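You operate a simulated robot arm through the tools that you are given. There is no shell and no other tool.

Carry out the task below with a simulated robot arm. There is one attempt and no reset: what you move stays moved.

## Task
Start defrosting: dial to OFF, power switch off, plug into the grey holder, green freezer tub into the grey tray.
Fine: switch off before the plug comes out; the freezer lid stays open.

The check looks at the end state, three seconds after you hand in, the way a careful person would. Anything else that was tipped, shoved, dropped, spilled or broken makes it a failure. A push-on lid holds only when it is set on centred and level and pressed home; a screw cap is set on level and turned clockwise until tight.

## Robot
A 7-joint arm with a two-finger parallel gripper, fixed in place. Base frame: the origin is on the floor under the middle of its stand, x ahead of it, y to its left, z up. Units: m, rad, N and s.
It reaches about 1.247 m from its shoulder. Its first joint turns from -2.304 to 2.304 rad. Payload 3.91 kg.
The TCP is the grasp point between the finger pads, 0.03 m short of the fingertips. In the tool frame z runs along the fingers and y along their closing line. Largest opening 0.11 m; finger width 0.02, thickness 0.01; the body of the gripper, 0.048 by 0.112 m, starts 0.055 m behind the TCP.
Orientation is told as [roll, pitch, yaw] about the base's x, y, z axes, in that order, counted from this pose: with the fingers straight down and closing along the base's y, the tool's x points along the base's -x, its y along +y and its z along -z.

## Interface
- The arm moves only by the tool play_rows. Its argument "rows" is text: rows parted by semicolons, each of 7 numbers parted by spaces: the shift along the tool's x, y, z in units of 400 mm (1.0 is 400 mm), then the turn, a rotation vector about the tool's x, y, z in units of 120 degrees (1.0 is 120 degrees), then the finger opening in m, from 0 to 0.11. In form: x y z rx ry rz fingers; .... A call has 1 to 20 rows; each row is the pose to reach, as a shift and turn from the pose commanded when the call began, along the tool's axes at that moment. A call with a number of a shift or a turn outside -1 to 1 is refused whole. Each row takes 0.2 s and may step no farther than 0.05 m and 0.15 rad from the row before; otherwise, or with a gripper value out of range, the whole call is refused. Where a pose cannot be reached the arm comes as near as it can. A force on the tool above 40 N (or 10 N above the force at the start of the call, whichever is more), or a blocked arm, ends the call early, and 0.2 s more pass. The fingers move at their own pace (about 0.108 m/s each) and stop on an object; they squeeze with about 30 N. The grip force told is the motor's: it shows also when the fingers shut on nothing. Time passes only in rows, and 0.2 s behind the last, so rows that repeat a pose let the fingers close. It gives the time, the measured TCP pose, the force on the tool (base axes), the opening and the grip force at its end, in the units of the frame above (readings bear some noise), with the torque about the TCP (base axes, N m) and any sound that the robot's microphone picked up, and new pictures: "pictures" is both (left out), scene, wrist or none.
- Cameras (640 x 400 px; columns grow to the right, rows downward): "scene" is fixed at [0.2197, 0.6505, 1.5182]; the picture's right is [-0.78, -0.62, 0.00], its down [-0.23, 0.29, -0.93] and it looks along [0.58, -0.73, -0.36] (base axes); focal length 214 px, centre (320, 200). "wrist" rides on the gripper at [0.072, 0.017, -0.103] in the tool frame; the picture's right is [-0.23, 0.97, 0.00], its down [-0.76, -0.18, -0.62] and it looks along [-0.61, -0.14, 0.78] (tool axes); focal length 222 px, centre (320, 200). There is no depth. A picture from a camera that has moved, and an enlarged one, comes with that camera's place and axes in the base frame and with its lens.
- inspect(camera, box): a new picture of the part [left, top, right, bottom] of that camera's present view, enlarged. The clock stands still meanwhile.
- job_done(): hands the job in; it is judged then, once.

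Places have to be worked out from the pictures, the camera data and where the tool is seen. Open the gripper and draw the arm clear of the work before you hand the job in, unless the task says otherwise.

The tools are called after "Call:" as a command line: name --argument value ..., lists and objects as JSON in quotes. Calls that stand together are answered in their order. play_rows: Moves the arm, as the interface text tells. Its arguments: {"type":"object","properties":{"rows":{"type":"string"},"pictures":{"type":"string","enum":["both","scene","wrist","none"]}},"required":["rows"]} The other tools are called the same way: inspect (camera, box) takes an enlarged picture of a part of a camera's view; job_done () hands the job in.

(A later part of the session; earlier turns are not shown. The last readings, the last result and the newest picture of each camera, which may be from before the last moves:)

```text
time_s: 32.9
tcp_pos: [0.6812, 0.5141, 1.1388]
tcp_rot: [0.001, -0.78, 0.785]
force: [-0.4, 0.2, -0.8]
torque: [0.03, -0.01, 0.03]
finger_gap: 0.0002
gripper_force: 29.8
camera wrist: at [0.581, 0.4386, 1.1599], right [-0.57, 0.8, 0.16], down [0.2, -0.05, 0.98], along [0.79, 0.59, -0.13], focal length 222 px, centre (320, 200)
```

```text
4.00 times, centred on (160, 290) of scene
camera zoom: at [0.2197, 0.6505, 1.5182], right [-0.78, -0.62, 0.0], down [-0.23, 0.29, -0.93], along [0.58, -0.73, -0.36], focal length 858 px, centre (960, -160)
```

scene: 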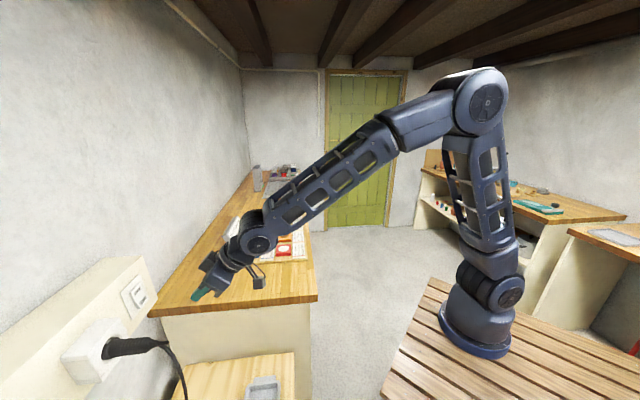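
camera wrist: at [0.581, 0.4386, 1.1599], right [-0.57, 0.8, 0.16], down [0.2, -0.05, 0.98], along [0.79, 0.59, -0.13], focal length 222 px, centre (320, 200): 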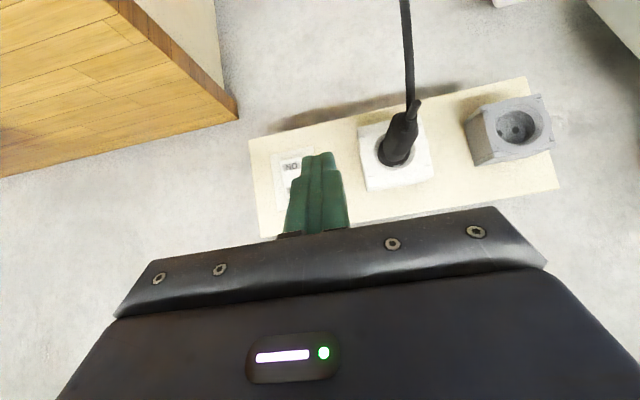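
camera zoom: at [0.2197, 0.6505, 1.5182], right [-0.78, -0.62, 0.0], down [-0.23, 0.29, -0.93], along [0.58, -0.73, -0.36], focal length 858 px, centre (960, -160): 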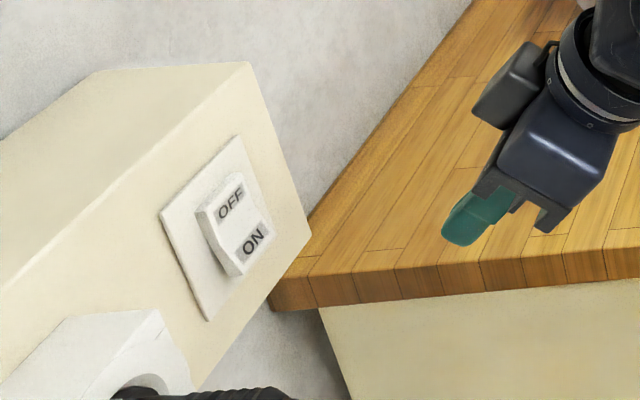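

The rocker is now OFF (OFF end pressed in, ON end standing out). Next I study the plug, socket and holder from here.

Call:
inspect --camera "wrist" --box '[350, 90, 450, 200]'

Call:
inspect --camera "wrist" --box '[440, 70, 580, 200]'

Call:
inspect --camera "scene" --box '[40, 300, 200, 400]'

```text
3.64 times, centred on (400, 145) of wrist
camera zoom: at [0.581, 0.4386, 1.1599], right [-0.57, 0.8, 0.16], down [0.2, -0.05, 0.98], along [0.79, 0.59, -0.13], focal length 808 px, centre (29, 400)
```

zoom: 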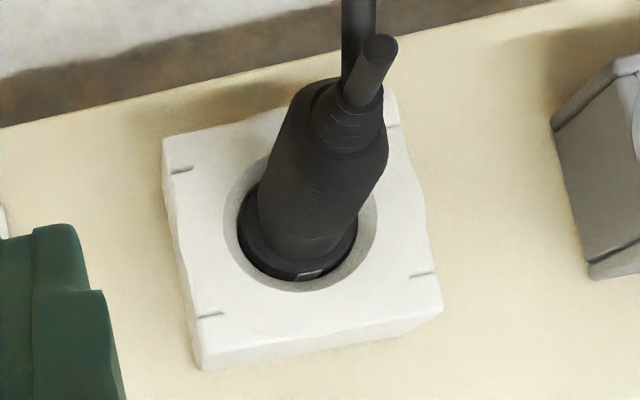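

```text
3.08 times, centred on (510, 135) of wrist
camera zoom: at [0.581, 0.4386, 1.1599], right [-0.57, 0.8, 0.16], down [0.2, -0.05, 0.98], along [0.79, 0.59, -0.13], focal length 684 px, centre (-265, 400)
```

zoom: 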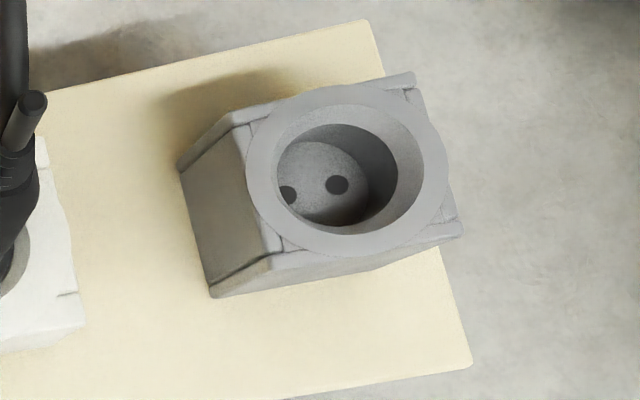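

```text
4.00 times, centred on (120, 350) of scene
camera zoom: at [0.2197, 0.6505, 1.5182], right [-0.78, -0.62, 0.0], down [-0.23, 0.29, -0.93], along [0.58, -0.73, -0.36], focal length 858 px, centre (1120, -400)
```

zoom: 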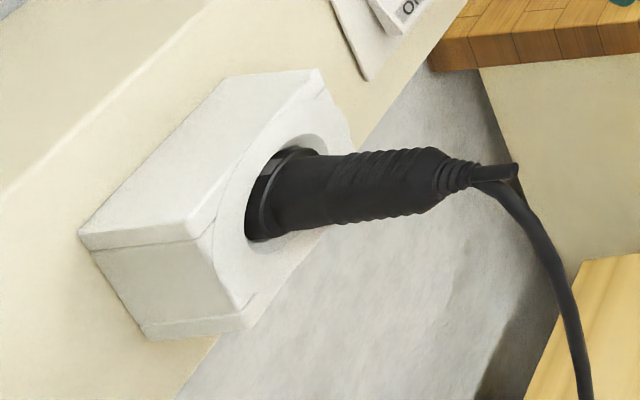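

The plug axis comes out at v≈−0.037, z≈1.075 with the body spanning u≈0.935–1.008; the holder is at v≈0.105, same height. For a precise offset I take matched views in front of socket and then holder, fingers opened.

Call:
play_rows --rows "0.025 0.08 -0.025 0 0 0 0.05; 0.0533 0.1625 -0.0528 0 0 0 0.11; 0.0533 0.1625 -0.0528 0 0 0 0.11; 0.0533 0.1625 -0.0528 0 0 0 0.11" --pictures "wrist"

Call:
inspect --camera "wrist" --box '[240, 80, 440, 205]'

Call:
play_rows --rows "0 0.09 0 0 0 0 0.11; 0 0.18 0 0 0 0 0.11; 0 0.27 0 0 0 0 0.11; 0 0.355 0 0 0 0 0.11; 0 0.355 0 0 0 0 0.11; 0 0.355 0 0 0 0 0.11" --pictures "wrist"

Call:
inspect --camera "wrist" --box '[240, 80, 440, 205]'

```text
time_s: 33.9
tcp_pos: [0.6179, 0.5379, 1.1381]
tcp_rot: [0.002, -0.782, 0.787]
force: [0.2, 0.8, 0.9]
torque: [0.04, -0.01, 0.0]
finger_gap: 0.1099
gripper_force: 0.1
camera wrist: at [0.5163, 0.4614, 1.16], right [-0.58, 0.8, 0.16], down [0.2, -0.05, 0.98], along [0.79, 0.59, -0.13], focal length 222 px, centre (320, 200)
```

wrist: 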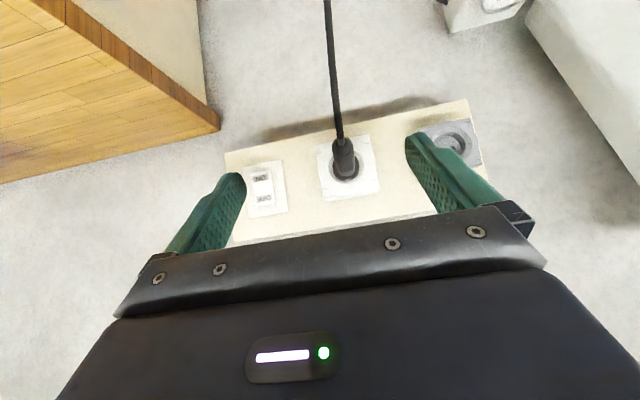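

```text
3.20 times, centred on (340, 142) of wrist
camera zoom: at [0.5163, 0.4614, 1.16], right [-0.58, 0.8, 0.16], down [0.2, -0.05, 0.98], along [0.79, 0.59, -0.13], focal length 711 px, centre (256, 384)
```

zoom: 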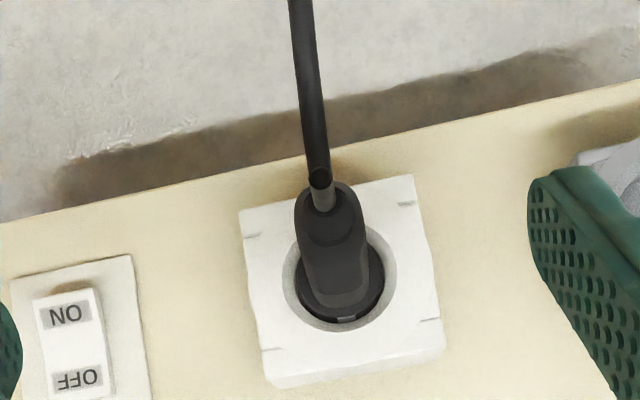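

```text
time_s: 35.3
tcp_pos: [0.5148, 0.6373, 1.1381]
tcp_rot: [0.001, -0.781, 0.788]
force: [-0.2, -0.2, 0.0]
torque: [-0.03, -0.05, 0.04]
finger_gap: 0.1101
gripper_force: 0.0
camera wrist: at [0.4139, 0.5612, 1.1601], right [-0.58, 0.8, 0.16], down [0.2, -0.05, 0.98], along [0.79, 0.59, -0.13], focal length 222 px, centre (320, 200)
```

wrist: 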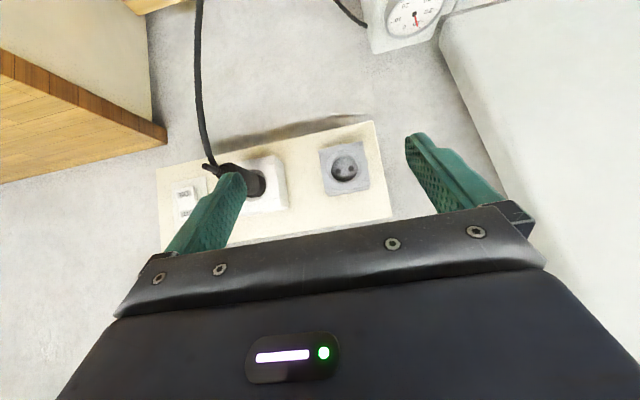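

```text
3.20 times, centred on (340, 142) of wrist
camera zoom: at [0.4139, 0.5612, 1.1601], right [-0.58, 0.8, 0.16], down [0.2, -0.05, 0.98], along [0.79, 0.59, -0.13], focal length 711 px, centre (256, 384)
```

zoom: 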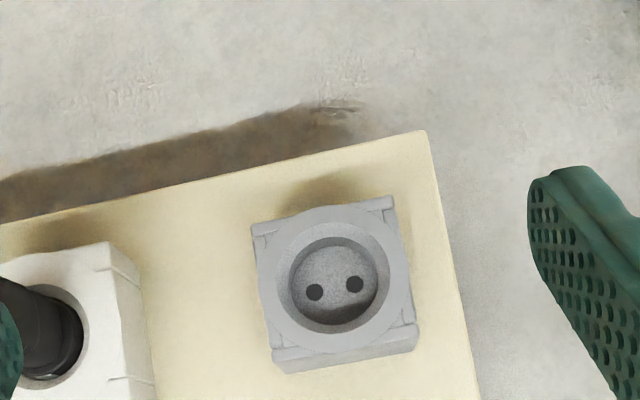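

I zoom further on the holder recess from this matched position.

Call:
inspect --camera "wrist" --box '[305, 130, 385, 205]'

Call:
play_rows --rows "0 -0.09 0 0 0 0 0.11; 0 -0.18 0 0 0 0 0.11; 0 -0.27 0 0 0 0 0.11; 0 -0.355 0 0 0 0 0.11; 0 -0.355 0 0 0 0 0.11; 0 -0.355 0 0 0 0 0.11" --pictures "none"

Call:
inspect --camera "wrist" --box '[305, 130, 385, 205]'

```text
5.33 times, centred on (345, 168) of wrist
camera zoom: at [0.4139, 0.5612, 1.1601], right [-0.58, 0.8, 0.16], down [0.2, -0.05, 0.98], along [0.79, 0.59, -0.13], focal length 1185 px, centre (187, 373)
```

zoom: 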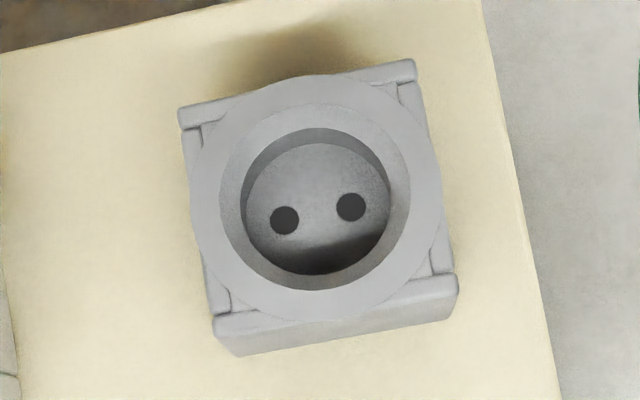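

```text
time_s: 36.7
tcp_pos: [0.6151, 0.5368, 1.1399]
tcp_rot: [0.0, -0.782, 0.788]
force: [-0.3, -0.4, 1.0]
torque: [0.0, -0.03, -0.03]
finger_gap: 0.1099
gripper_force: 0.0
```

```text
5.33 times, centred on (345, 168) of wrist
camera zoom: at [0.5146, 0.4607, 1.1601], right [-0.58, 0.8, 0.16], down [0.2, -0.05, 0.98], along [0.79, 0.59, -0.13], focal length 1185 px, centre (187, 373)
```

zoom: 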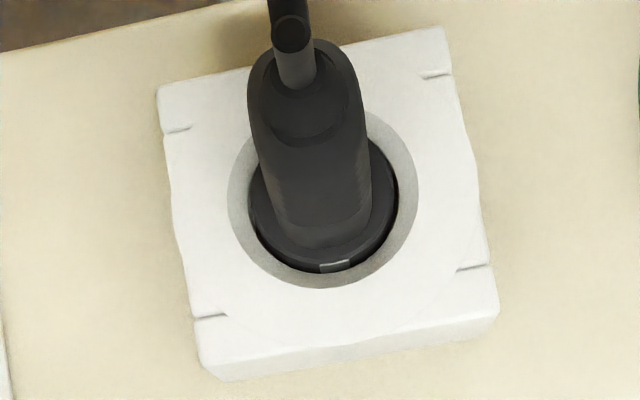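

The funnels match in size, and the holder is offset from the socket by +0.140 m along the wall with no height difference. I now reduce the tilt to ~25° and rise, ready to come over the plug from above.

Call:
play_rows --rows "-0.035 0 -0.0355 0 0.055 0 0.11; -0.07 0 -0.071 0 0.11 0 0.11; -0.106 0 -0.1065 0 0.1667 0 0.11; -0.106 0 -0.1065 0 0.1667 0 0.11" --pictures "wrist"

```text
time_s: 37.7
tcp_pos: [0.6157, 0.5365, 1.1998]
tcp_rot: [-0.001, -0.431, 0.787]
force: [-0.5, -0.4, -0.6]
torque: [0.01, -0.04, 0.0]
finger_gap: 0.1101
gripper_force: 0.1
camera wrist: at [0.5263, 0.4716, 1.2618], right [-0.54, 0.83, 0.09], down [0.43, 0.18, 0.88], along [0.72, 0.52, -0.46], focal length 222 px, centre (320, 200)
```

wrist: 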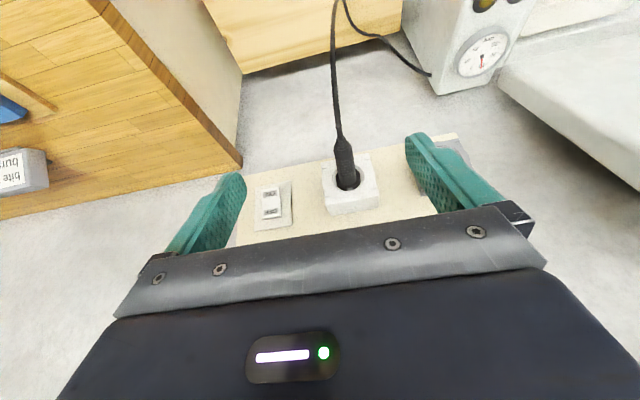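

I move above the plug with open fingers (TCP target u=0.965, v=−0.037, z≈1.165).

Call:
play_rows --rows "-0.076 0.012 0.059 0 0 0 0.11; -0.152 0.024 0.118 0 0 0 0.11; -0.228 0.036 0.177 0 0 0 0.11; -0.304 0.0475 0.236 0 0 0 0.11; -0.304 0.0475 0.236 0 0 0 0.11" --pictures "both"

Call:
inspect --camera "wrist" --box '[220, 60, 420, 185]'

```text
time_s: 38.9
tcp_pos: [0.7101, 0.6572, 1.1648]
tcp_rot: [0.001, -0.433, 0.786]
force: [-0.1, -0.4, -0.1]
torque: [-0.04, 0.0, 0.0]
finger_gap: 0.1098
gripper_force: 0.1
camera wrist: at [0.6195, 0.5922, 1.2271], right [-0.54, 0.83, 0.1], down [0.43, 0.18, 0.89], along [0.72, 0.52, -0.46], focal length 222 px, centre (320, 200)
```

scene: 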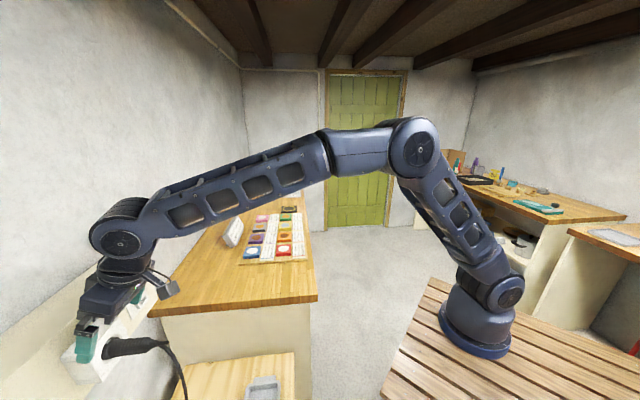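
wrist: 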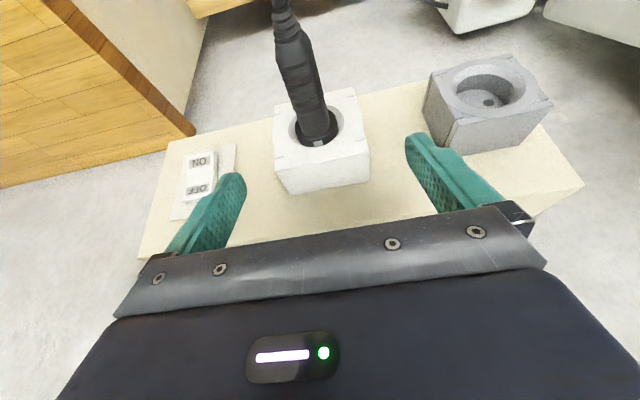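

```text
3.20 times, centred on (320, 122) of wrist
camera zoom: at [0.6195, 0.5922, 1.2271], right [-0.54, 0.83, 0.1], down [0.43, 0.18, 0.89], along [0.72, 0.52, -0.46], focal length 711 px, centre (320, 448)
```

zoom: 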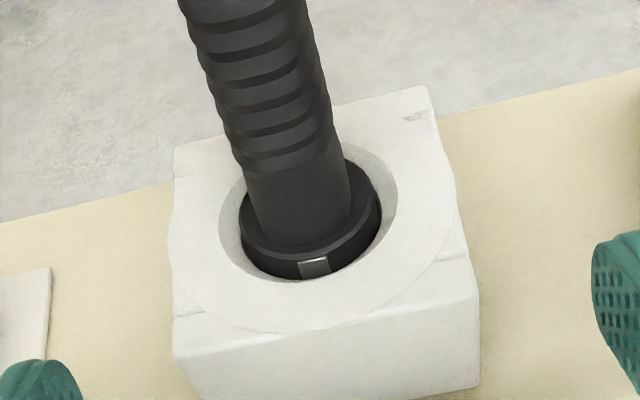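

Plug is centred between the open fingers. I descend straight down so the TCP sits on the plug axis (z≈1.076).

Call:
play_rows --rows "0.0311 -0.001 0.0673 0 0 0 0.11; 0.0623 -0.002 0.1347 0 0 0 0.11; 0.0934 -0.0025 0.202 0 0 0 0.11; 0.0934 -0.0025 0.202 0 0 0 0.11" --pictures "both"

Call:
inspect --camera "scene" --box '[20, 280, 220, 400]'

```text
time_s: 39.9
tcp_pos: [0.7084, 0.6555, 1.0749]
tcp_rot: [0.0, -0.431, 0.787]
force: [-0.7, 0.2, -0.1]
torque: [0.02, -0.02, -0.02]
finger_gap: 0.1099
gripper_force: 0.0
camera wrist: at [0.6187, 0.5901, 1.1377], right [-0.54, 0.83, 0.09], down [0.43, 0.18, 0.88], along [0.72, 0.52, -0.46], focal length 222 px, centre (320, 200)
```

scene: 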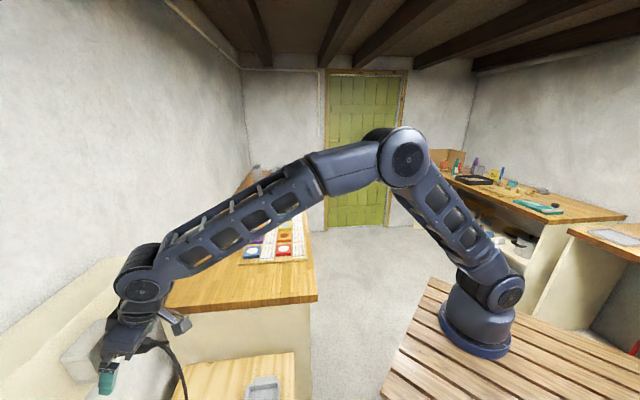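
wrist: 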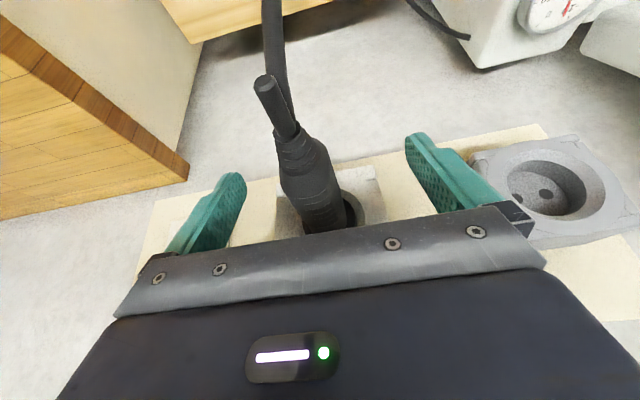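

```text
3.20 times, centred on (120, 340) of scene
camera zoom: at [0.2197, 0.6505, 1.5182], right [-0.78, -0.62, 0.0], down [-0.23, 0.29, -0.93], along [0.58, -0.73, -0.36], focal length 686 px, centre (960, -248)
```

zoom: 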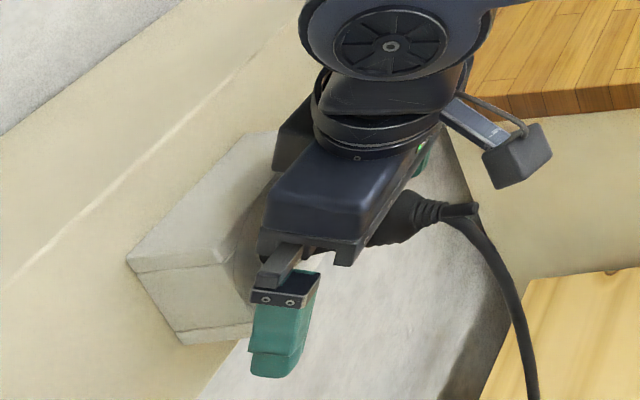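

The plug body passes right through the TCP position. I close the fingers on it.

Call:
play_rows --rows "0 0 0 0 0 0 0.06; 0 0 0 0 0 0 0.03; 0 0 0 0 0 0 0.015; 0 0 0 0 0 0 0.015; 0 0 0 0 0 0 0.015" --pictures "wrist"

```text
time_s: 41.1
tcp_pos: [0.7093, 0.6531, 1.0747]
tcp_rot: [-0.001, -0.432, 0.783]
force: [9.0, -14.2, 0.3]
torque: [-0.03, -0.04, -0.01]
finger_gap: 0.0256
gripper_force: 30.1
camera wrist: at [0.6199, 0.589, 1.1379], right [-0.54, 0.83, 0.09], down [0.43, 0.18, 0.88], along [0.72, 0.52, -0.46], focal length 222 px, centre (320, 200)
```

wrist: 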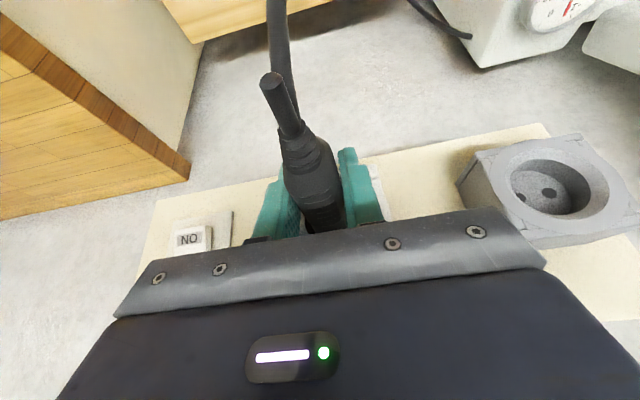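

The plug is held (gap 0.0256); side force shows the plug 1–1.5 mm toward −v. I correct that slightly, then pull straight out along −u in small steps.

Call:
play_rows --rows "0 -0.0035 0 0 0 0 0.015; 0 -0.0035 0 0 0 0 0.015" --pictures "none"

Call:
play_rows --rows "0.0045 0 -0.0021 0 0 0 0.015; 0.009 0 -0.0042 0 0 0 0.015; 0.0136 0 -0.0063 0 0 0 0.015; 0.0182 0 -0.0084 0 0 0 0.015; 0.0227 0 -0.0105 0 0 0 0.015; 0.0272 0 -0.0126 0 0 0 0.015; 0.034 0 -0.0157 0 0 0 0.015; 0.0454 0 -0.021 0 0 0 0.015" --pictures "wrist"

```text
time_s: 41.7
tcp_pos: [0.7098, 0.6534, 1.076]
tcp_rot: [0.001, -0.431, 0.786]
force: [3.8, -18.9, -4.5]
torque: [-0.02, -0.05, -0.08]
finger_gap: 0.0257
gripper_force: 29.7
```

```text
time_s: 43.5
tcp_pos: [0.6946, 0.6412, 1.0763]
tcp_rot: [0.0, -0.43, 0.788]
force: [0.0, 0.3, 0.5]
torque: [0.01, 0.02, 0.02]
finger_gap: 0.0256
gripper_force: 29.9
camera wrist: at [0.6054, 0.5762, 1.1386], right [-0.54, 0.83, 0.09], down [0.43, 0.18, 0.88], along [0.72, 0.52, -0.46], focal length 222 px, centre (320, 200)
```

wrist: 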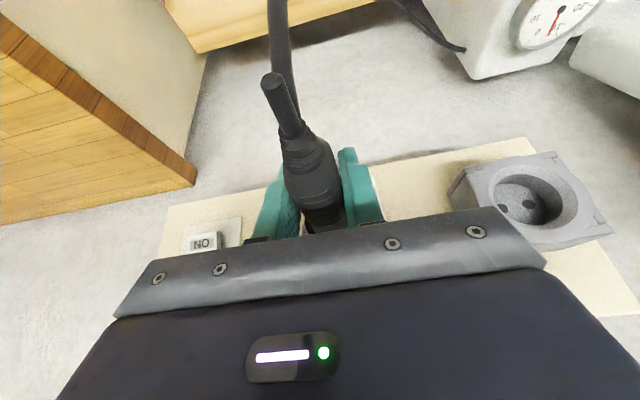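

The plug moved with the gripper and force is ~0, so it is coming out. I continue pulling a further 5 cm and look.

Call:
play_rows --rows "0.02 0 -0.0092 0 0 0 0.015; 0.045 0 -0.0208 0 0 0 0.015; 0.07 0 -0.0324 0 0 0 0.015; 0.095 0 -0.0439 0 0 0 0.015; 0.1135 0 -0.0524 0 0 0 0.015; 0.1135 0 -0.0524 0 0 0 0.015" --pictures "both"

Call:
inspect --camera "scene" --box '[20, 280, 220, 400]'

Call:
inspect --camera "wrist" --box '[220, 60, 420, 240]'

```text
time_s: 44.9
tcp_pos: [0.6586, 0.6046, 1.0768]
tcp_rot: [-0.001, -0.431, 0.787]
force: [-0.6, 0.1, -0.2]
torque: [0.0, 0.05, 0.0]
finger_gap: 0.0254
gripper_force: 30.0
camera wrist: at [0.5696, 0.54, 1.1389], right [-0.54, 0.83, 0.09], down [0.43, 0.18, 0.88], along [0.72, 0.52, -0.46], focal length 222 px, centre (320, 200)
```

scene: 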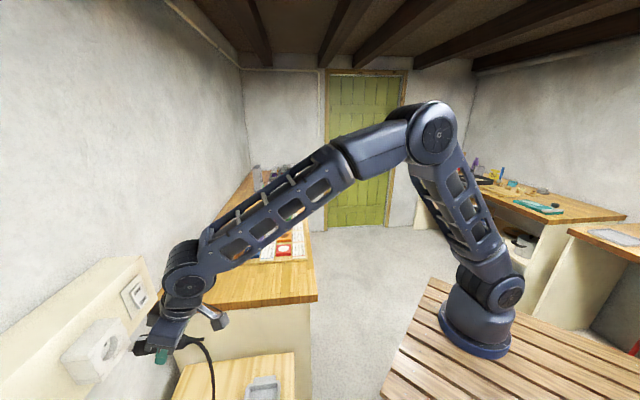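
wrist: 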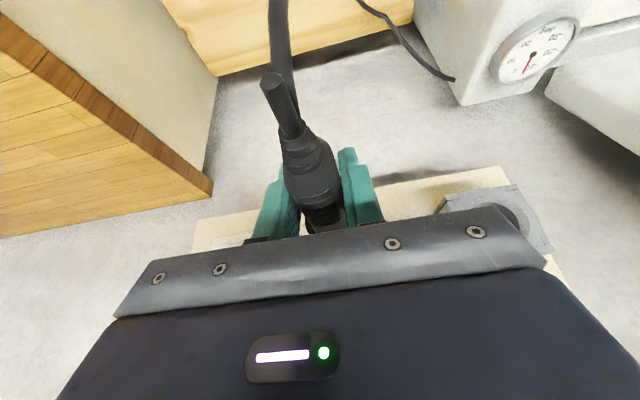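

```text
3.20 times, centred on (120, 340) of scene
camera zoom: at [0.2197, 0.6505, 1.5182], right [-0.78, -0.62, 0.0], down [-0.23, 0.29, -0.93], along [0.58, -0.73, -0.36], focal length 686 px, centre (960, -248)
```

zoom: 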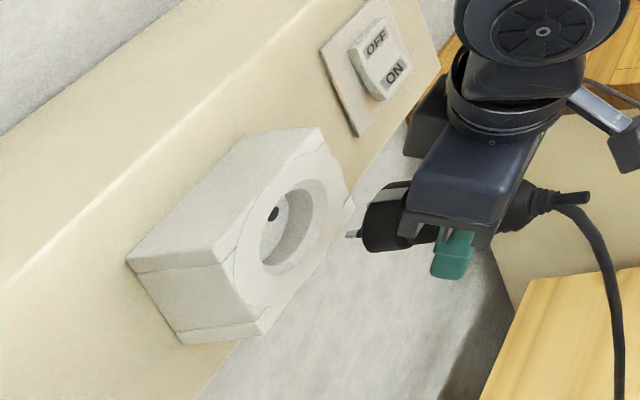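

```text
2.22 times, centred on (320, 150) of wrist
camera zoom: at [0.5696, 0.54, 1.1389], right [-0.54, 0.83, 0.09], down [0.43, 0.18, 0.88], along [0.72, 0.52, -0.46], focal length 494 px, centre (320, 311)
```

zoom: 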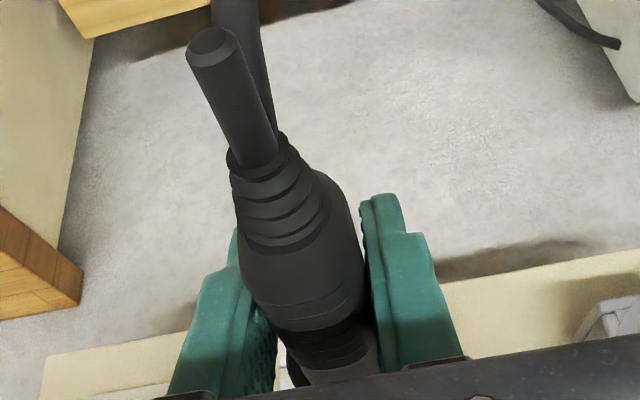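

The plug is fully out, pins visible, held level. I shift it sideways +0.138 m along the wall to line up with the grey holder, staying clear in front.

Call:
play_rows --rows "0 0.07 0 0 0 0 0.015; 0 0.14 0 0 0 0 0.015; 0 0.21 0 0 0 0 0.015; 0 0.28 0 0 0 0 0.015; 0 0.345 0 0 0 0 0.015; 0 0.345 0 0 0 0 0.015; 0 0.345 0 0 0 0 0.015" --pictures "both"

Call:
inspect --camera "wrist" --box '[220, 120, 420, 245]'

```text
time_s: 46.5
tcp_pos: [0.5621, 0.7022, 1.0755]
tcp_rot: [-0.001, -0.432, 0.785]
force: [-0.1, -0.5, 0.2]
torque: [-0.02, 0.01, -0.02]
finger_gap: 0.0258
gripper_force: 30.0
camera wrist: at [0.4722, 0.6382, 1.1381], right [-0.54, 0.83, 0.09], down [0.43, 0.18, 0.88], along [0.72, 0.52, -0.46], focal length 222 px, centre (320, 200)
```

scene: 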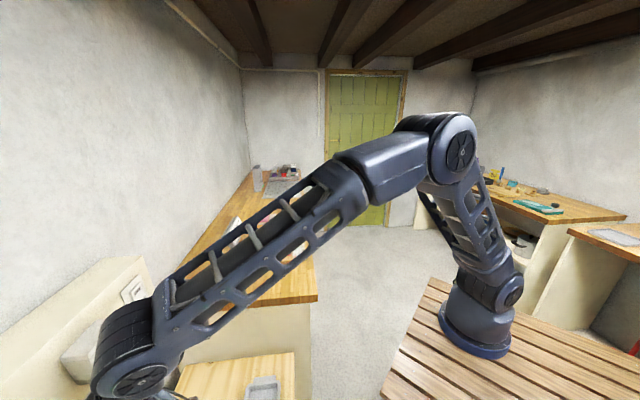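
wrist: 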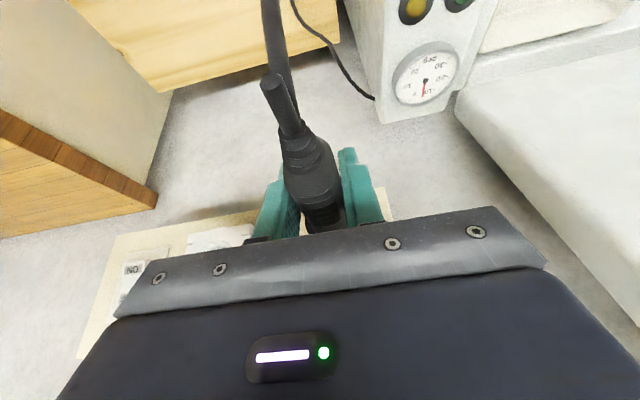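

```text
3.20 times, centred on (320, 182) of wrist
camera zoom: at [0.4722, 0.6382, 1.1381], right [-0.54, 0.83, 0.09], down [0.43, 0.18, 0.88], along [0.72, 0.52, -0.46], focal length 711 px, centre (320, 256)
```

zoom: 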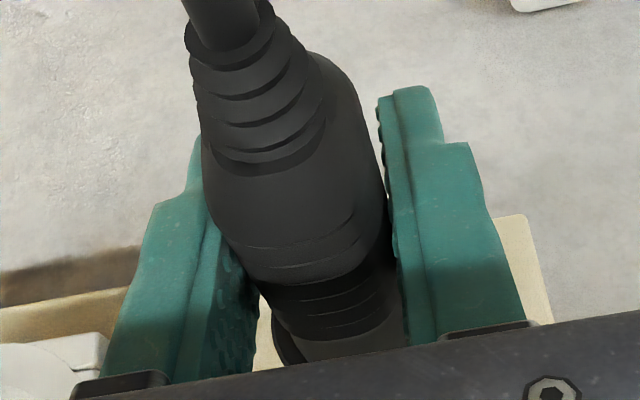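

Aligned within about a millimetre by the readings (v≈0.0995, z≈1.0755). I advance 4.5 cm toward the holder, watching force before the pins meet the holes.

Call:
play_rows --rows "-0.0227 0.0015 0.0105 0 0 0 0.015; -0.0454 0.0015 0.021 0 0 0 0.015; -0.0681 0.0015 0.0315 0 0 0 0.015; -0.0851 0.0015 0.0393 0 0 0 0.015; -0.1021 0.0015 0.0472 0 0 0 0.015; -0.1021 0.0015 0.0472 0 0 0 0.015" --pictures "wrist"

```text
time_s: 47.9
tcp_pos: [0.5932, 0.7358, 1.0749]
tcp_rot: [0.0, -0.43, 0.786]
force: [-0.5, -0.4, 0.6]
torque: [0.01, 0.05, 0.07]
finger_gap: 0.0258
gripper_force: 30.4
camera wrist: at [0.504, 0.6708, 1.1385], right [-0.54, 0.83, 0.09], down [0.43, 0.18, 0.88], along [0.72, 0.52, -0.46], focal length 222 px, centre (320, 200)
```

wrist: 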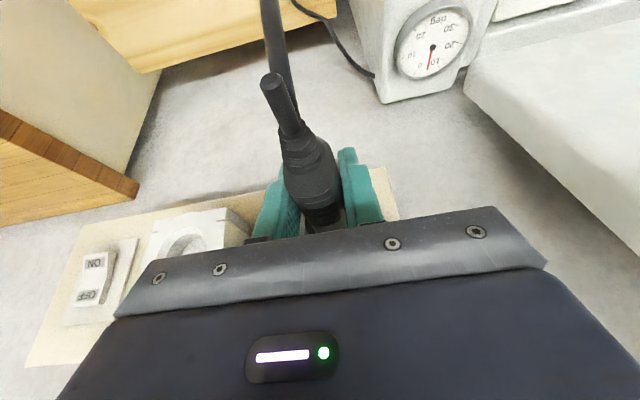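

No contact yet. I continue in 3 mm steps to push the pins in.

Call:
play_rows --rows "-0.0068 0 0.00315 0 0 0 0.015; -0.0136 0 0.0063 0 0 0 0.015; -0.0204 0 0.00945 0 0 0 0.015; -0.0272 0 0.0126 0 0 0 0.015; -0.034 0 0.01575 0 0 0 0.015; -0.0408 0 0.0189 0 0 0 0.015; -0.0476 0 0.022 0 0 0 0.015; -0.0545 0 0.0252 0 0 0 0.015; -0.059 0 0.0273 0 0 0 0.015" --pictures "wrist"

```text
time_s: 50.0
tcp_pos: [0.6102, 0.7512, 1.0752]
tcp_rot: [-0.001, -0.427, 0.785]
force: [-10.4, -17.0, 6.4]
torque: [0.46, -0.44, -0.03]
finger_gap: 0.0256
gripper_force: 29.6
stopped in row 9: the force on the tool passed its limit at 42 N (the readings are from after the stop); the commanded pose is now the measured one
camera wrist: at [0.5207, 0.6868, 1.1388], right [-0.54, 0.83, 0.09], down [0.43, 0.18, 0.88], along [0.72, 0.52, -0.46], focal length 222 px, centre (320, 200)
```

wrist: 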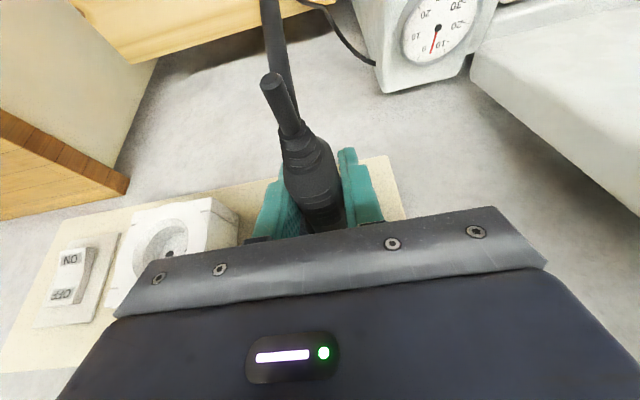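

It reached u≈0.963, matching the seated depth in the socket, with 42 N contact. I press once more gently to make sure it is home.

Call:
play_rows --rows "-0.004 0 0.0018 0 0 0 0.015; -0.007 0 0.0032 0 0 0 0.015; -0.01 0 0.0046 0 0 0 0.015" --pictures "wrist"

```text
time_s: 50.4
tcp_pos: [0.6098, 0.7515, 1.0757]
tcp_rot: [-0.002, -0.423, 0.786]
force: [-13.5, -21.3, 6.9]
torque: [0.57, -0.46, 0.0]
finger_gap: 0.0255
gripper_force: 29.9
stopped in row 1: the force on the tool passed its limit at 44 N (the readings are from after the stop); the commanded pose is now the measured one
camera wrist: at [0.5208, 0.687, 1.139], right [-0.54, 0.84, 0.09], down [0.43, 0.18, 0.88], along [0.72, 0.52, -0.46], focal length 222 px, centre (320, 200)
```

wrist: 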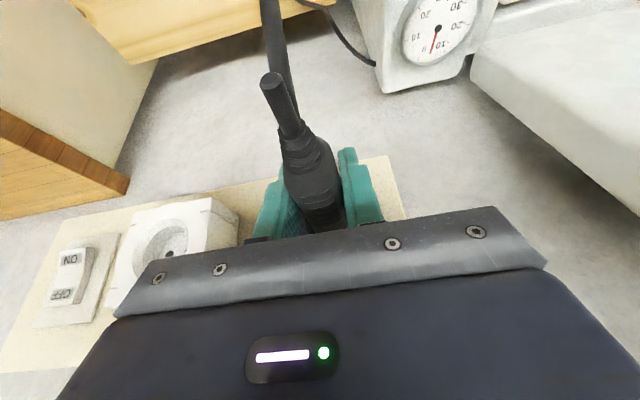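

The plug is firm. I open the fingers and lift straight up to inspect the plug in the holder.

Call:
play_rows --rows "0 0 0 0 0 0 0.04; 0 0 0 0 0 0 0.07; 0 0 0 0 0 0 0.1; 0 0 0 0 0 0 0.1" --pictures "wrist"

```text
time_s: 51.4
tcp_pos: [0.6118, 0.7522, 1.0751]
tcp_rot: [-0.001, -0.425, 0.785]
force: [-0.2, 0.1, -0.5]
torque: [0.03, 0.02, 0.01]
finger_gap: 0.1003
gripper_force: 0.0
camera wrist: at [0.5215, 0.6881, 1.1377], right [-0.54, 0.83, 0.09], down [0.43, 0.18, 0.88], along [0.72, 0.52, -0.46], focal length 222 px, centre (320, 200)
```

wrist: 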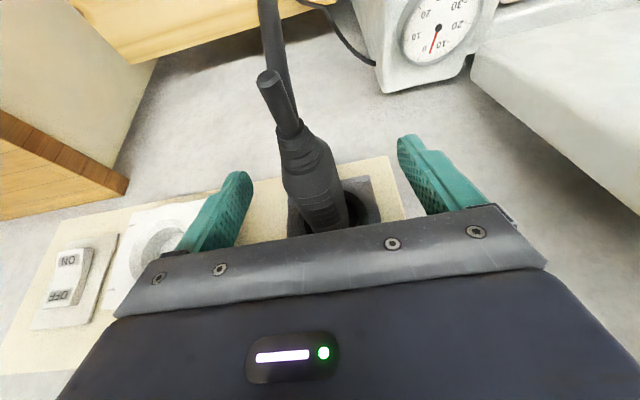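

The plug stays put. I lift 12 cm straight up.

Call:
play_rows --rows "-0.031 0 -0.0683 0 0 0 0.1; -0.0619 0 -0.1367 0 0 0 0.1; -0.0928 0 -0.205 0 0 0 0.1; -0.1237 0 -0.2733 0 0 0 0.1; -0.1237 0 -0.2733 0 0 0 0.1" --pictures "both"

Call:
inspect --camera "wrist" --box '[220, 50, 420, 175]'

```text
time_s: 52.6
tcp_pos: [0.609, 0.7535, 1.1916]
tcp_rot: [-0.002, -0.426, 0.786]
force: [0.0, 0.8, 0.3]
torque: [0.03, 0.0, 0.01]
finger_gap: 0.0998
gripper_force: 0.1
camera wrist: at [0.5204, 0.6879, 1.2563], right [-0.54, 0.83, 0.09], down [0.43, 0.18, 0.88], along [0.72, 0.52, -0.46], focal length 222 px, centre (320, 200)
```

scene: 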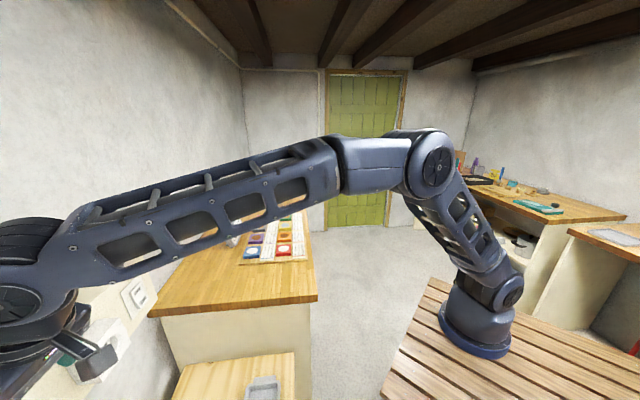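
wrist: 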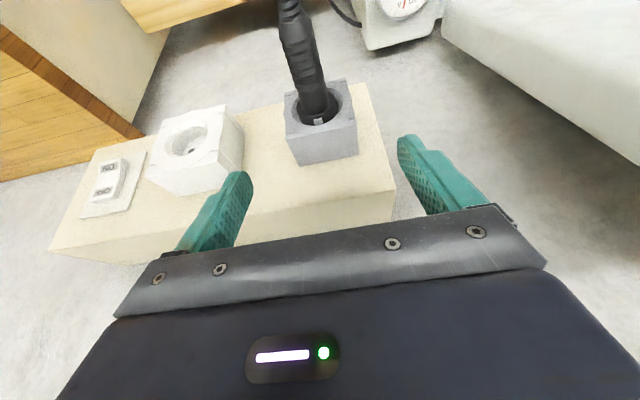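

```text
3.20 times, centred on (320, 112) of wrist
camera zoom: at [0.5204, 0.6879, 1.2563], right [-0.54, 0.83, 0.09], down [0.43, 0.18, 0.88], along [0.72, 0.52, -0.46], focal length 711 px, centre (320, 480)
```

zoom: 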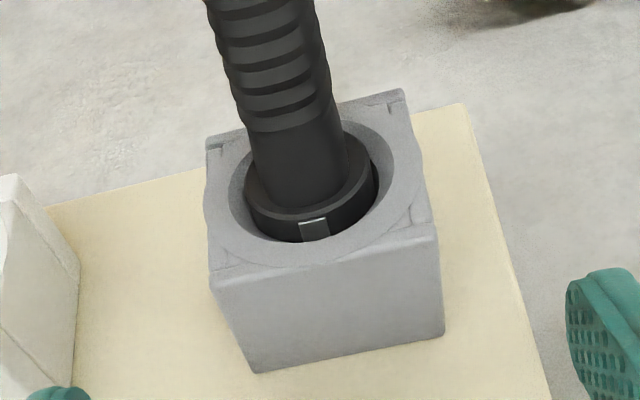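

To compare seating depth with the original, I lower to the same relative camera pose I used at the socket (TCP z≈1.165).

Call:
play_rows --rows "0.03 0.003 0.066 0 0 0 0.1; 0.03 0.003 0.066 0 -0.003 0 0.1; 0.03 0.003 0.066 0 -0.003 0 0.1" --pictures "none"

Call:
inspect --camera "wrist" --box '[220, 60, 420, 185]'

```text
time_s: 53.4
tcp_pos: [0.6088, 0.7543, 1.1648]
tcp_rot: [-0.003, -0.432, 0.788]
force: [-0.6, -0.3, -0.2]
torque: [0.01, 0.01, -0.01]
finger_gap: 0.1001
gripper_force: 0.0
```

```text
3.20 times, centred on (320, 122) of wrist
camera zoom: at [0.5196, 0.6889, 1.2265], right [-0.54, 0.83, 0.09], down [0.43, 0.18, 0.88], along [0.72, 0.52, -0.46], focal length 711 px, centre (320, 448)
```

zoom: 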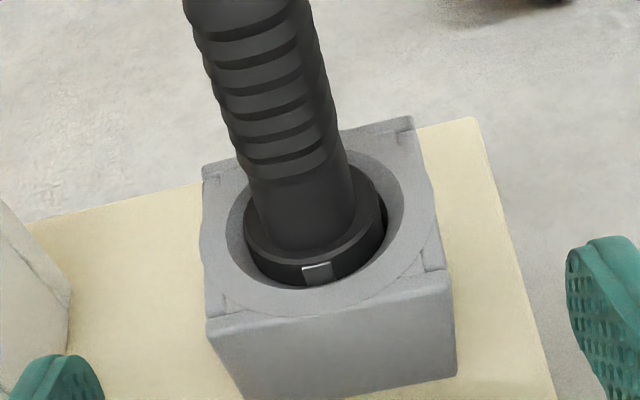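

Seating depth and alignment match the original socket view, so the plug is properly in the holder. Now I rise, back away from the wall and straighten the tool before going to the tub.

Call:
play_rows --rows "-0.042 0 -0.0908 0 0 0 0.1; -0.084 0 -0.1815 0 0.03 0 0.1; -0.03 0 -0.25 0 0.08 0 0.1; 0.03 0 -0.3 0 0.13 0 0.1; 0.08 0 -0.35 0 0.17 0 0.1; 0.1237 0 -0.3877 0 0.2063 0 0.1; 0.1237 0 -0.3877 0 0.2063 0 0.1" --pictures "wrist"

```text
time_s: 55.0
tcp_pos: [0.5316, 0.6753, 1.2851]
tcp_rot: [-0.001, 0.002, 0.786]
force: [-0.1, 0.4, -0.1]
torque: [-0.02, 0.01, -0.01]
finger_gap: 0.1
gripper_force: 0.1
camera wrist: at [0.4676, 0.6367, 1.388], right [-0.53, 0.85, 0.0], down [0.66, 0.41, 0.62], along [0.53, 0.33, -0.78], focal length 222 px, centre (320, 200)
```

wrist: 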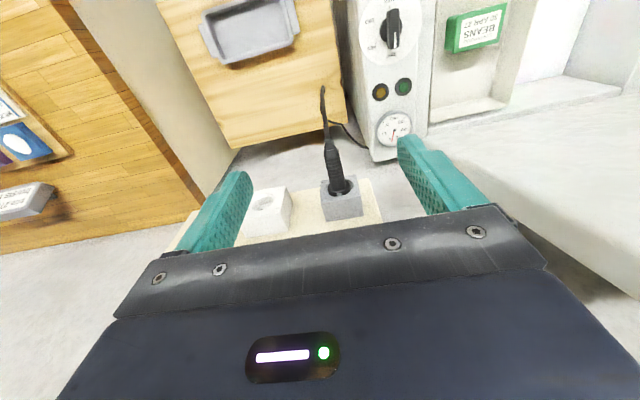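

The lid stands nearly vertical at u≈1.03–1.06, leaving ~12 cm beside the tub (u≈0.91). I yaw to 135° and move above the tub at z≈1.15.

Call:
play_rows --rows "0 0.08 0.0 0 0 -0.065 0.11; 0 0.16 0.0 0 0 -0.13 0.11; 0 0.24 0.03 0 0 -0.195 0.11; 0 0.32 0.06 0 0 -0.26 0.11; -0.01 0.4 0.09 0 0 -0.325 0.11; -0.02 0.48 0.12 0 0 -0.39 0.11; -0.04 0.56 0.15 0 0 -0.455 0.11; -0.06 0.64 0.19 0 0 -0.52 0.11; -0.08 0.72 0.23 0 0 -0.585 0.11; -0.1 0.8 0.27 0 0 -0.65 0.11; -0.12 0.88 0.305 0 0 -0.7 0.11; -0.138 0.9675 0.3375 0 0 -0.75 0.11; -0.138 0.9675 0.3375 0 0 -0.75 0.11" --pictures "both"

```text
time_s: 57.8
tcp_pos: [0.2968, 0.9069, 1.1347]
tcp_rot: [0.003, 0.002, 2.358]
force: [-0.5, 0.4, -0.7]
torque: [0.0, -0.01, -0.05]
finger_gap: 0.1103
gripper_force: 0.0
out of reach, approached as far as the arm can: row 9, 10, 11, 12, 13
camera wrist: at [0.3356, 0.8458, 1.2371], right [-0.85, -0.53, 0.0], down [-0.41, 0.67, 0.62], along [-0.33, 0.53, -0.78], focal length 222 px, centre (320, 200)
```

scene: 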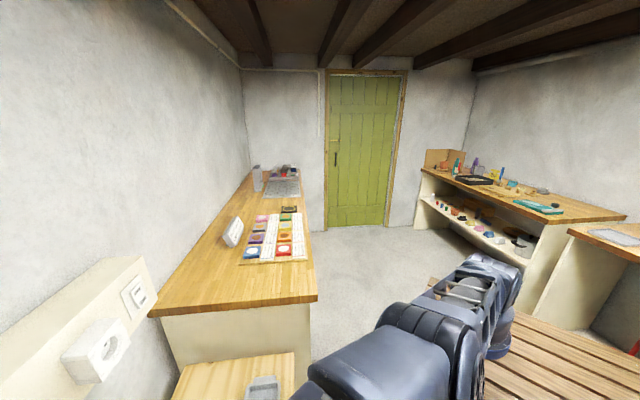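
wrist: 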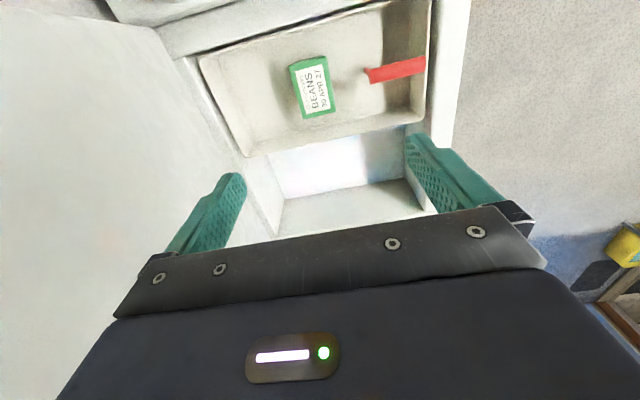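

That height is out of reach at full radius; the arm stopped at (0.297, 0.907, 1.135), still a fine viewpoint. I zoom in on the well and tub.

Call:
inspect --camera "wrist" --box '[260, 40, 360, 130]'

Call:
inspect --camera "wrist" --box '[180, 0, 500, 200]'

```text
4.44 times, centred on (310, 85) of wrist
camera zoom: at [0.3356, 0.8458, 1.2371], right [-0.85, -0.53, 0.0], down [-0.41, 0.67, 0.62], along [-0.33, 0.53, -0.78], focal length 987 px, centre (364, 711)
```

zoom: 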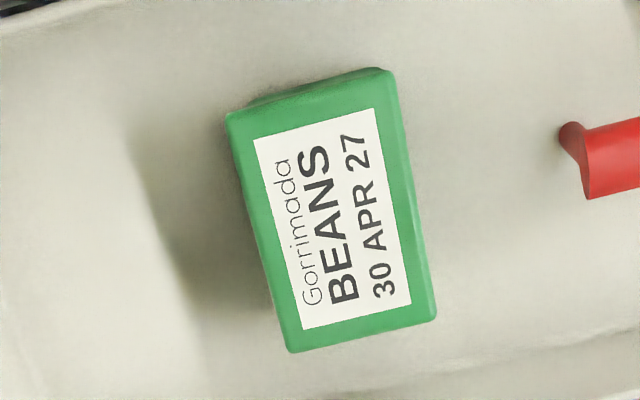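

```text
2.00 times, centred on (340, 100) of wrist
camera zoom: at [0.3356, 0.8458, 1.2371], right [-0.85, -0.53, 0.0], down [-0.41, 0.67, 0.62], along [-0.33, 0.53, -0.78], focal length 444 px, centre (280, 400)
```

zoom: 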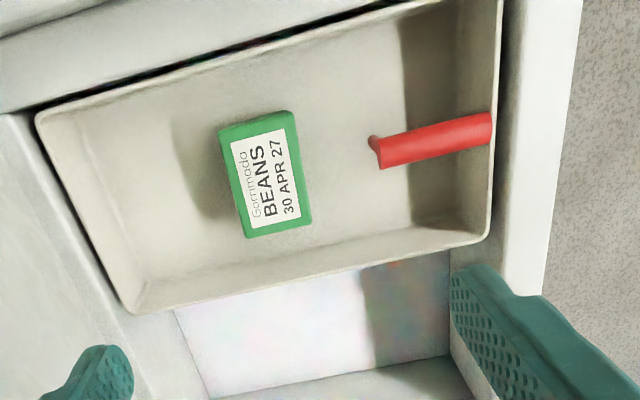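

The tub is about 7×10 cm, aligned with the wall frame, top near z≈0.77 and centre about (0.290, 0.938); the red piece is well clear. I do a small downward test move, since the last commanded pose may have been beyond reach.

Call:
play_rows --rows "0 0 0.05 0 0 0 0.11; 0 0 0.1 0 0 0 0.11; 0 0 0.1 0 0 0 0.11" --pictures "none"

```text
time_s: 58.6
tcp_pos: [0.299, 0.9103, 1.0938]
tcp_rot: [0.002, 0.001, 2.356]
force: [-0.3, 0.1, 0.7]
torque: [0.0, -0.03, 0.0]
finger_gap: 0.1101
gripper_force: 0.0
```

Shifts are relative to where it actually is. I move down to z≈0.92 above the tub centre for a close view.

Call:
play_rows --rows "-0.013 -0.007 0.09 0 0 0 0.11; -0.026 -0.014 0.18 0 0 0 0.11; -0.04 -0.021 0.27 0 0 0 0.11; -0.053 -0.028 0.36 0 0 0 0.11; -0.0643 -0.0336 0.4345 0 0 0 0.11; -0.0643 -0.0336 0.4345 0 0 0 0.11" --pictures "both"

Call:
inspect --camera "wrist" --box '[220, 60, 420, 200]'

```text
time_s: 60.0
tcp_pos: [0.2905, 0.938, 0.918]
tcp_rot: [0.001, 0.002, 2.357]
force: [0.7, 0.6, 1.0]
torque: [0.0, -0.02, 0.01]
finger_gap: 0.1101
gripper_force: 0.0
camera wrist: at [0.3286, 0.8758, 1.0213], right [-0.85, -0.53, 0.0], down [-0.41, 0.67, 0.62], along [-0.33, 0.53, -0.78], focal length 222 px, centre (320, 200)
```

scene: 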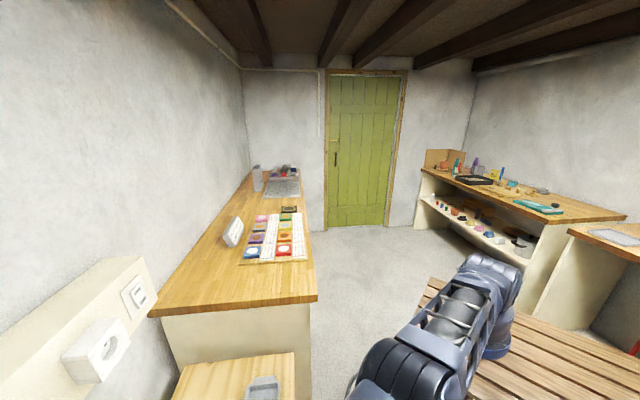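
wrist: 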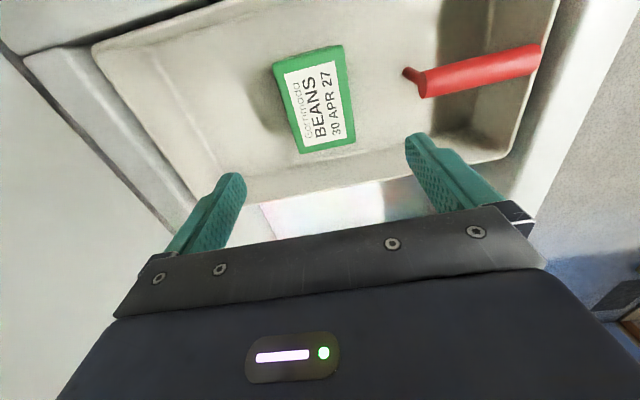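

```text
2.86 times, centred on (320, 130) of wrist
camera zoom: at [0.3286, 0.8758, 1.0213], right [-0.85, -0.53, 0.0], down [-0.41, 0.67, 0.62], along [-0.33, 0.53, -0.78], focal length 635 px, centre (320, 400)
```

zoom: 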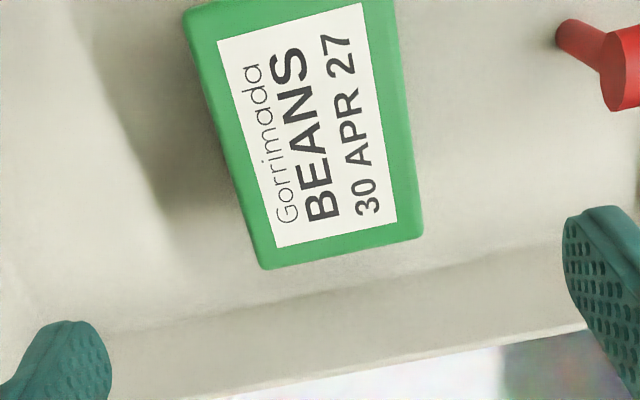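

The tub centre (u≈0.869, v≈0.457) lies right under the TCP with its top at z≈0.77. I descend with open fingers to z≈0.80 and check.

Call:
play_rows --rows "0 0 0.08 0 0 0 0.11; 0 0 0.16 0 0 0 0.11; 0 0 0.24 0 0 0 0.11; 0 0 0.295 0 0 0 0.11; 0 0 0.295 0 0 0 0.11" --pictures "wrist"

```text
time_s: 61.2
tcp_pos: [0.293, 0.9376, 0.8]
tcp_rot: [0.003, 0.0, 2.355]
force: [-0.3, -0.2, 0.6]
torque: [0.03, 0.0, -0.02]
finger_gap: 0.11
gripper_force: 0.1
camera wrist: at [0.3302, 0.8755, 0.9032], right [-0.85, -0.53, 0.0], down [-0.41, 0.67, 0.62], along [-0.33, 0.53, -0.78], focal length 222 px, centre (320, 200)
```

wrist: 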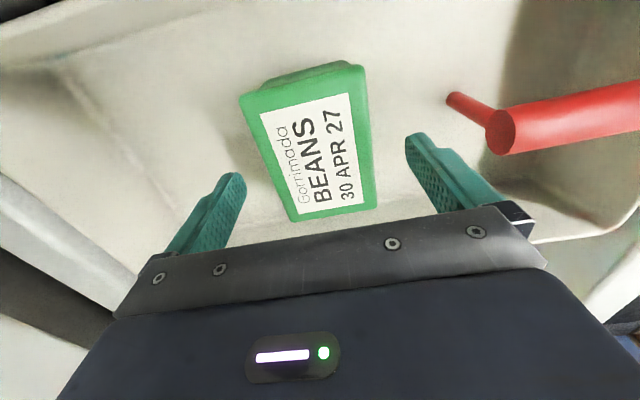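

The tub is centred between the fingers and the red bar clears. I narrow to 0.095, descend to z≈0.76 and stop there.

Call:
play_rows --rows "0 0 0.01 0 0 0 0.095; 0 0 0.05 0 0 0 0.095; 0 0 0.1 0 0 0 0.095; 0 0 0.1 0 0 0 0.095" --pictures "wrist"

```text
time_s: 62.2
tcp_pos: [0.2895, 0.9376, 0.7627]
tcp_rot: [0.001, 0.003, 2.355]
force: [0.4, 0.0, -0.1]
torque: [0.04, 0.02, 0.01]
finger_gap: 0.0949
gripper_force: 0.1
camera wrist: at [0.3284, 0.8748, 0.8637], right [-0.85, -0.53, 0.0], down [-0.41, 0.67, 0.62], along [-0.33, 0.53, -0.78], focal length 222 px, centre (320, 200)
```

wrist: 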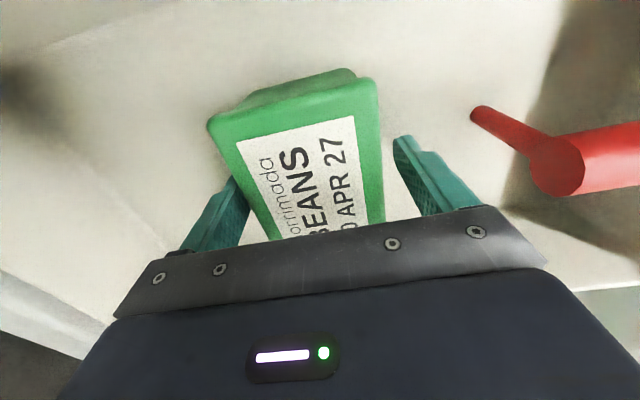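

Fingers straddle the tub with no contact. I close on it.

Call:
play_rows --rows "0 0 0 0 0 0 0.08; 0 0 0 0 0 0 0.07; 0 0 0 0 0 0 0.05; 0 0 0 0 0 0 0.05; 0 0 0 0 0 0 0.05" --pictures "wrist"

```text
time_s: 63.4
tcp_pos: [0.2901, 0.9374, 0.7613]
tcp_rot: [-0.002, 0.001, 2.357]
force: [0.9, 0.6, 1.8]
torque: [0.12, -0.08, 0.0]
finger_gap: 0.0716
gripper_force: 30.2
camera wrist: at [0.3284, 0.8748, 0.8638], right [-0.85, -0.53, 0.0], down [-0.41, 0.67, 0.62], along [-0.33, 0.53, -0.78], focal length 222 px, centre (320, 200)
```

wrist: 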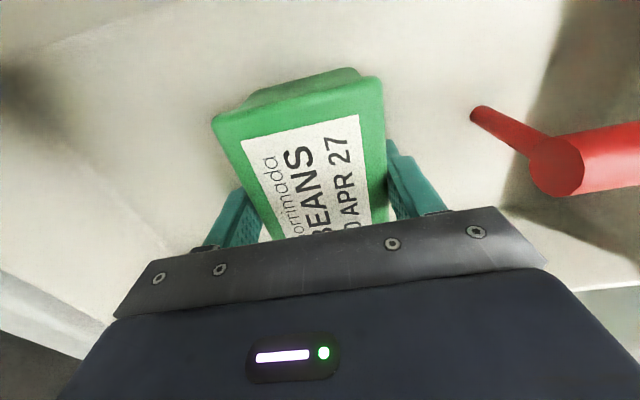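

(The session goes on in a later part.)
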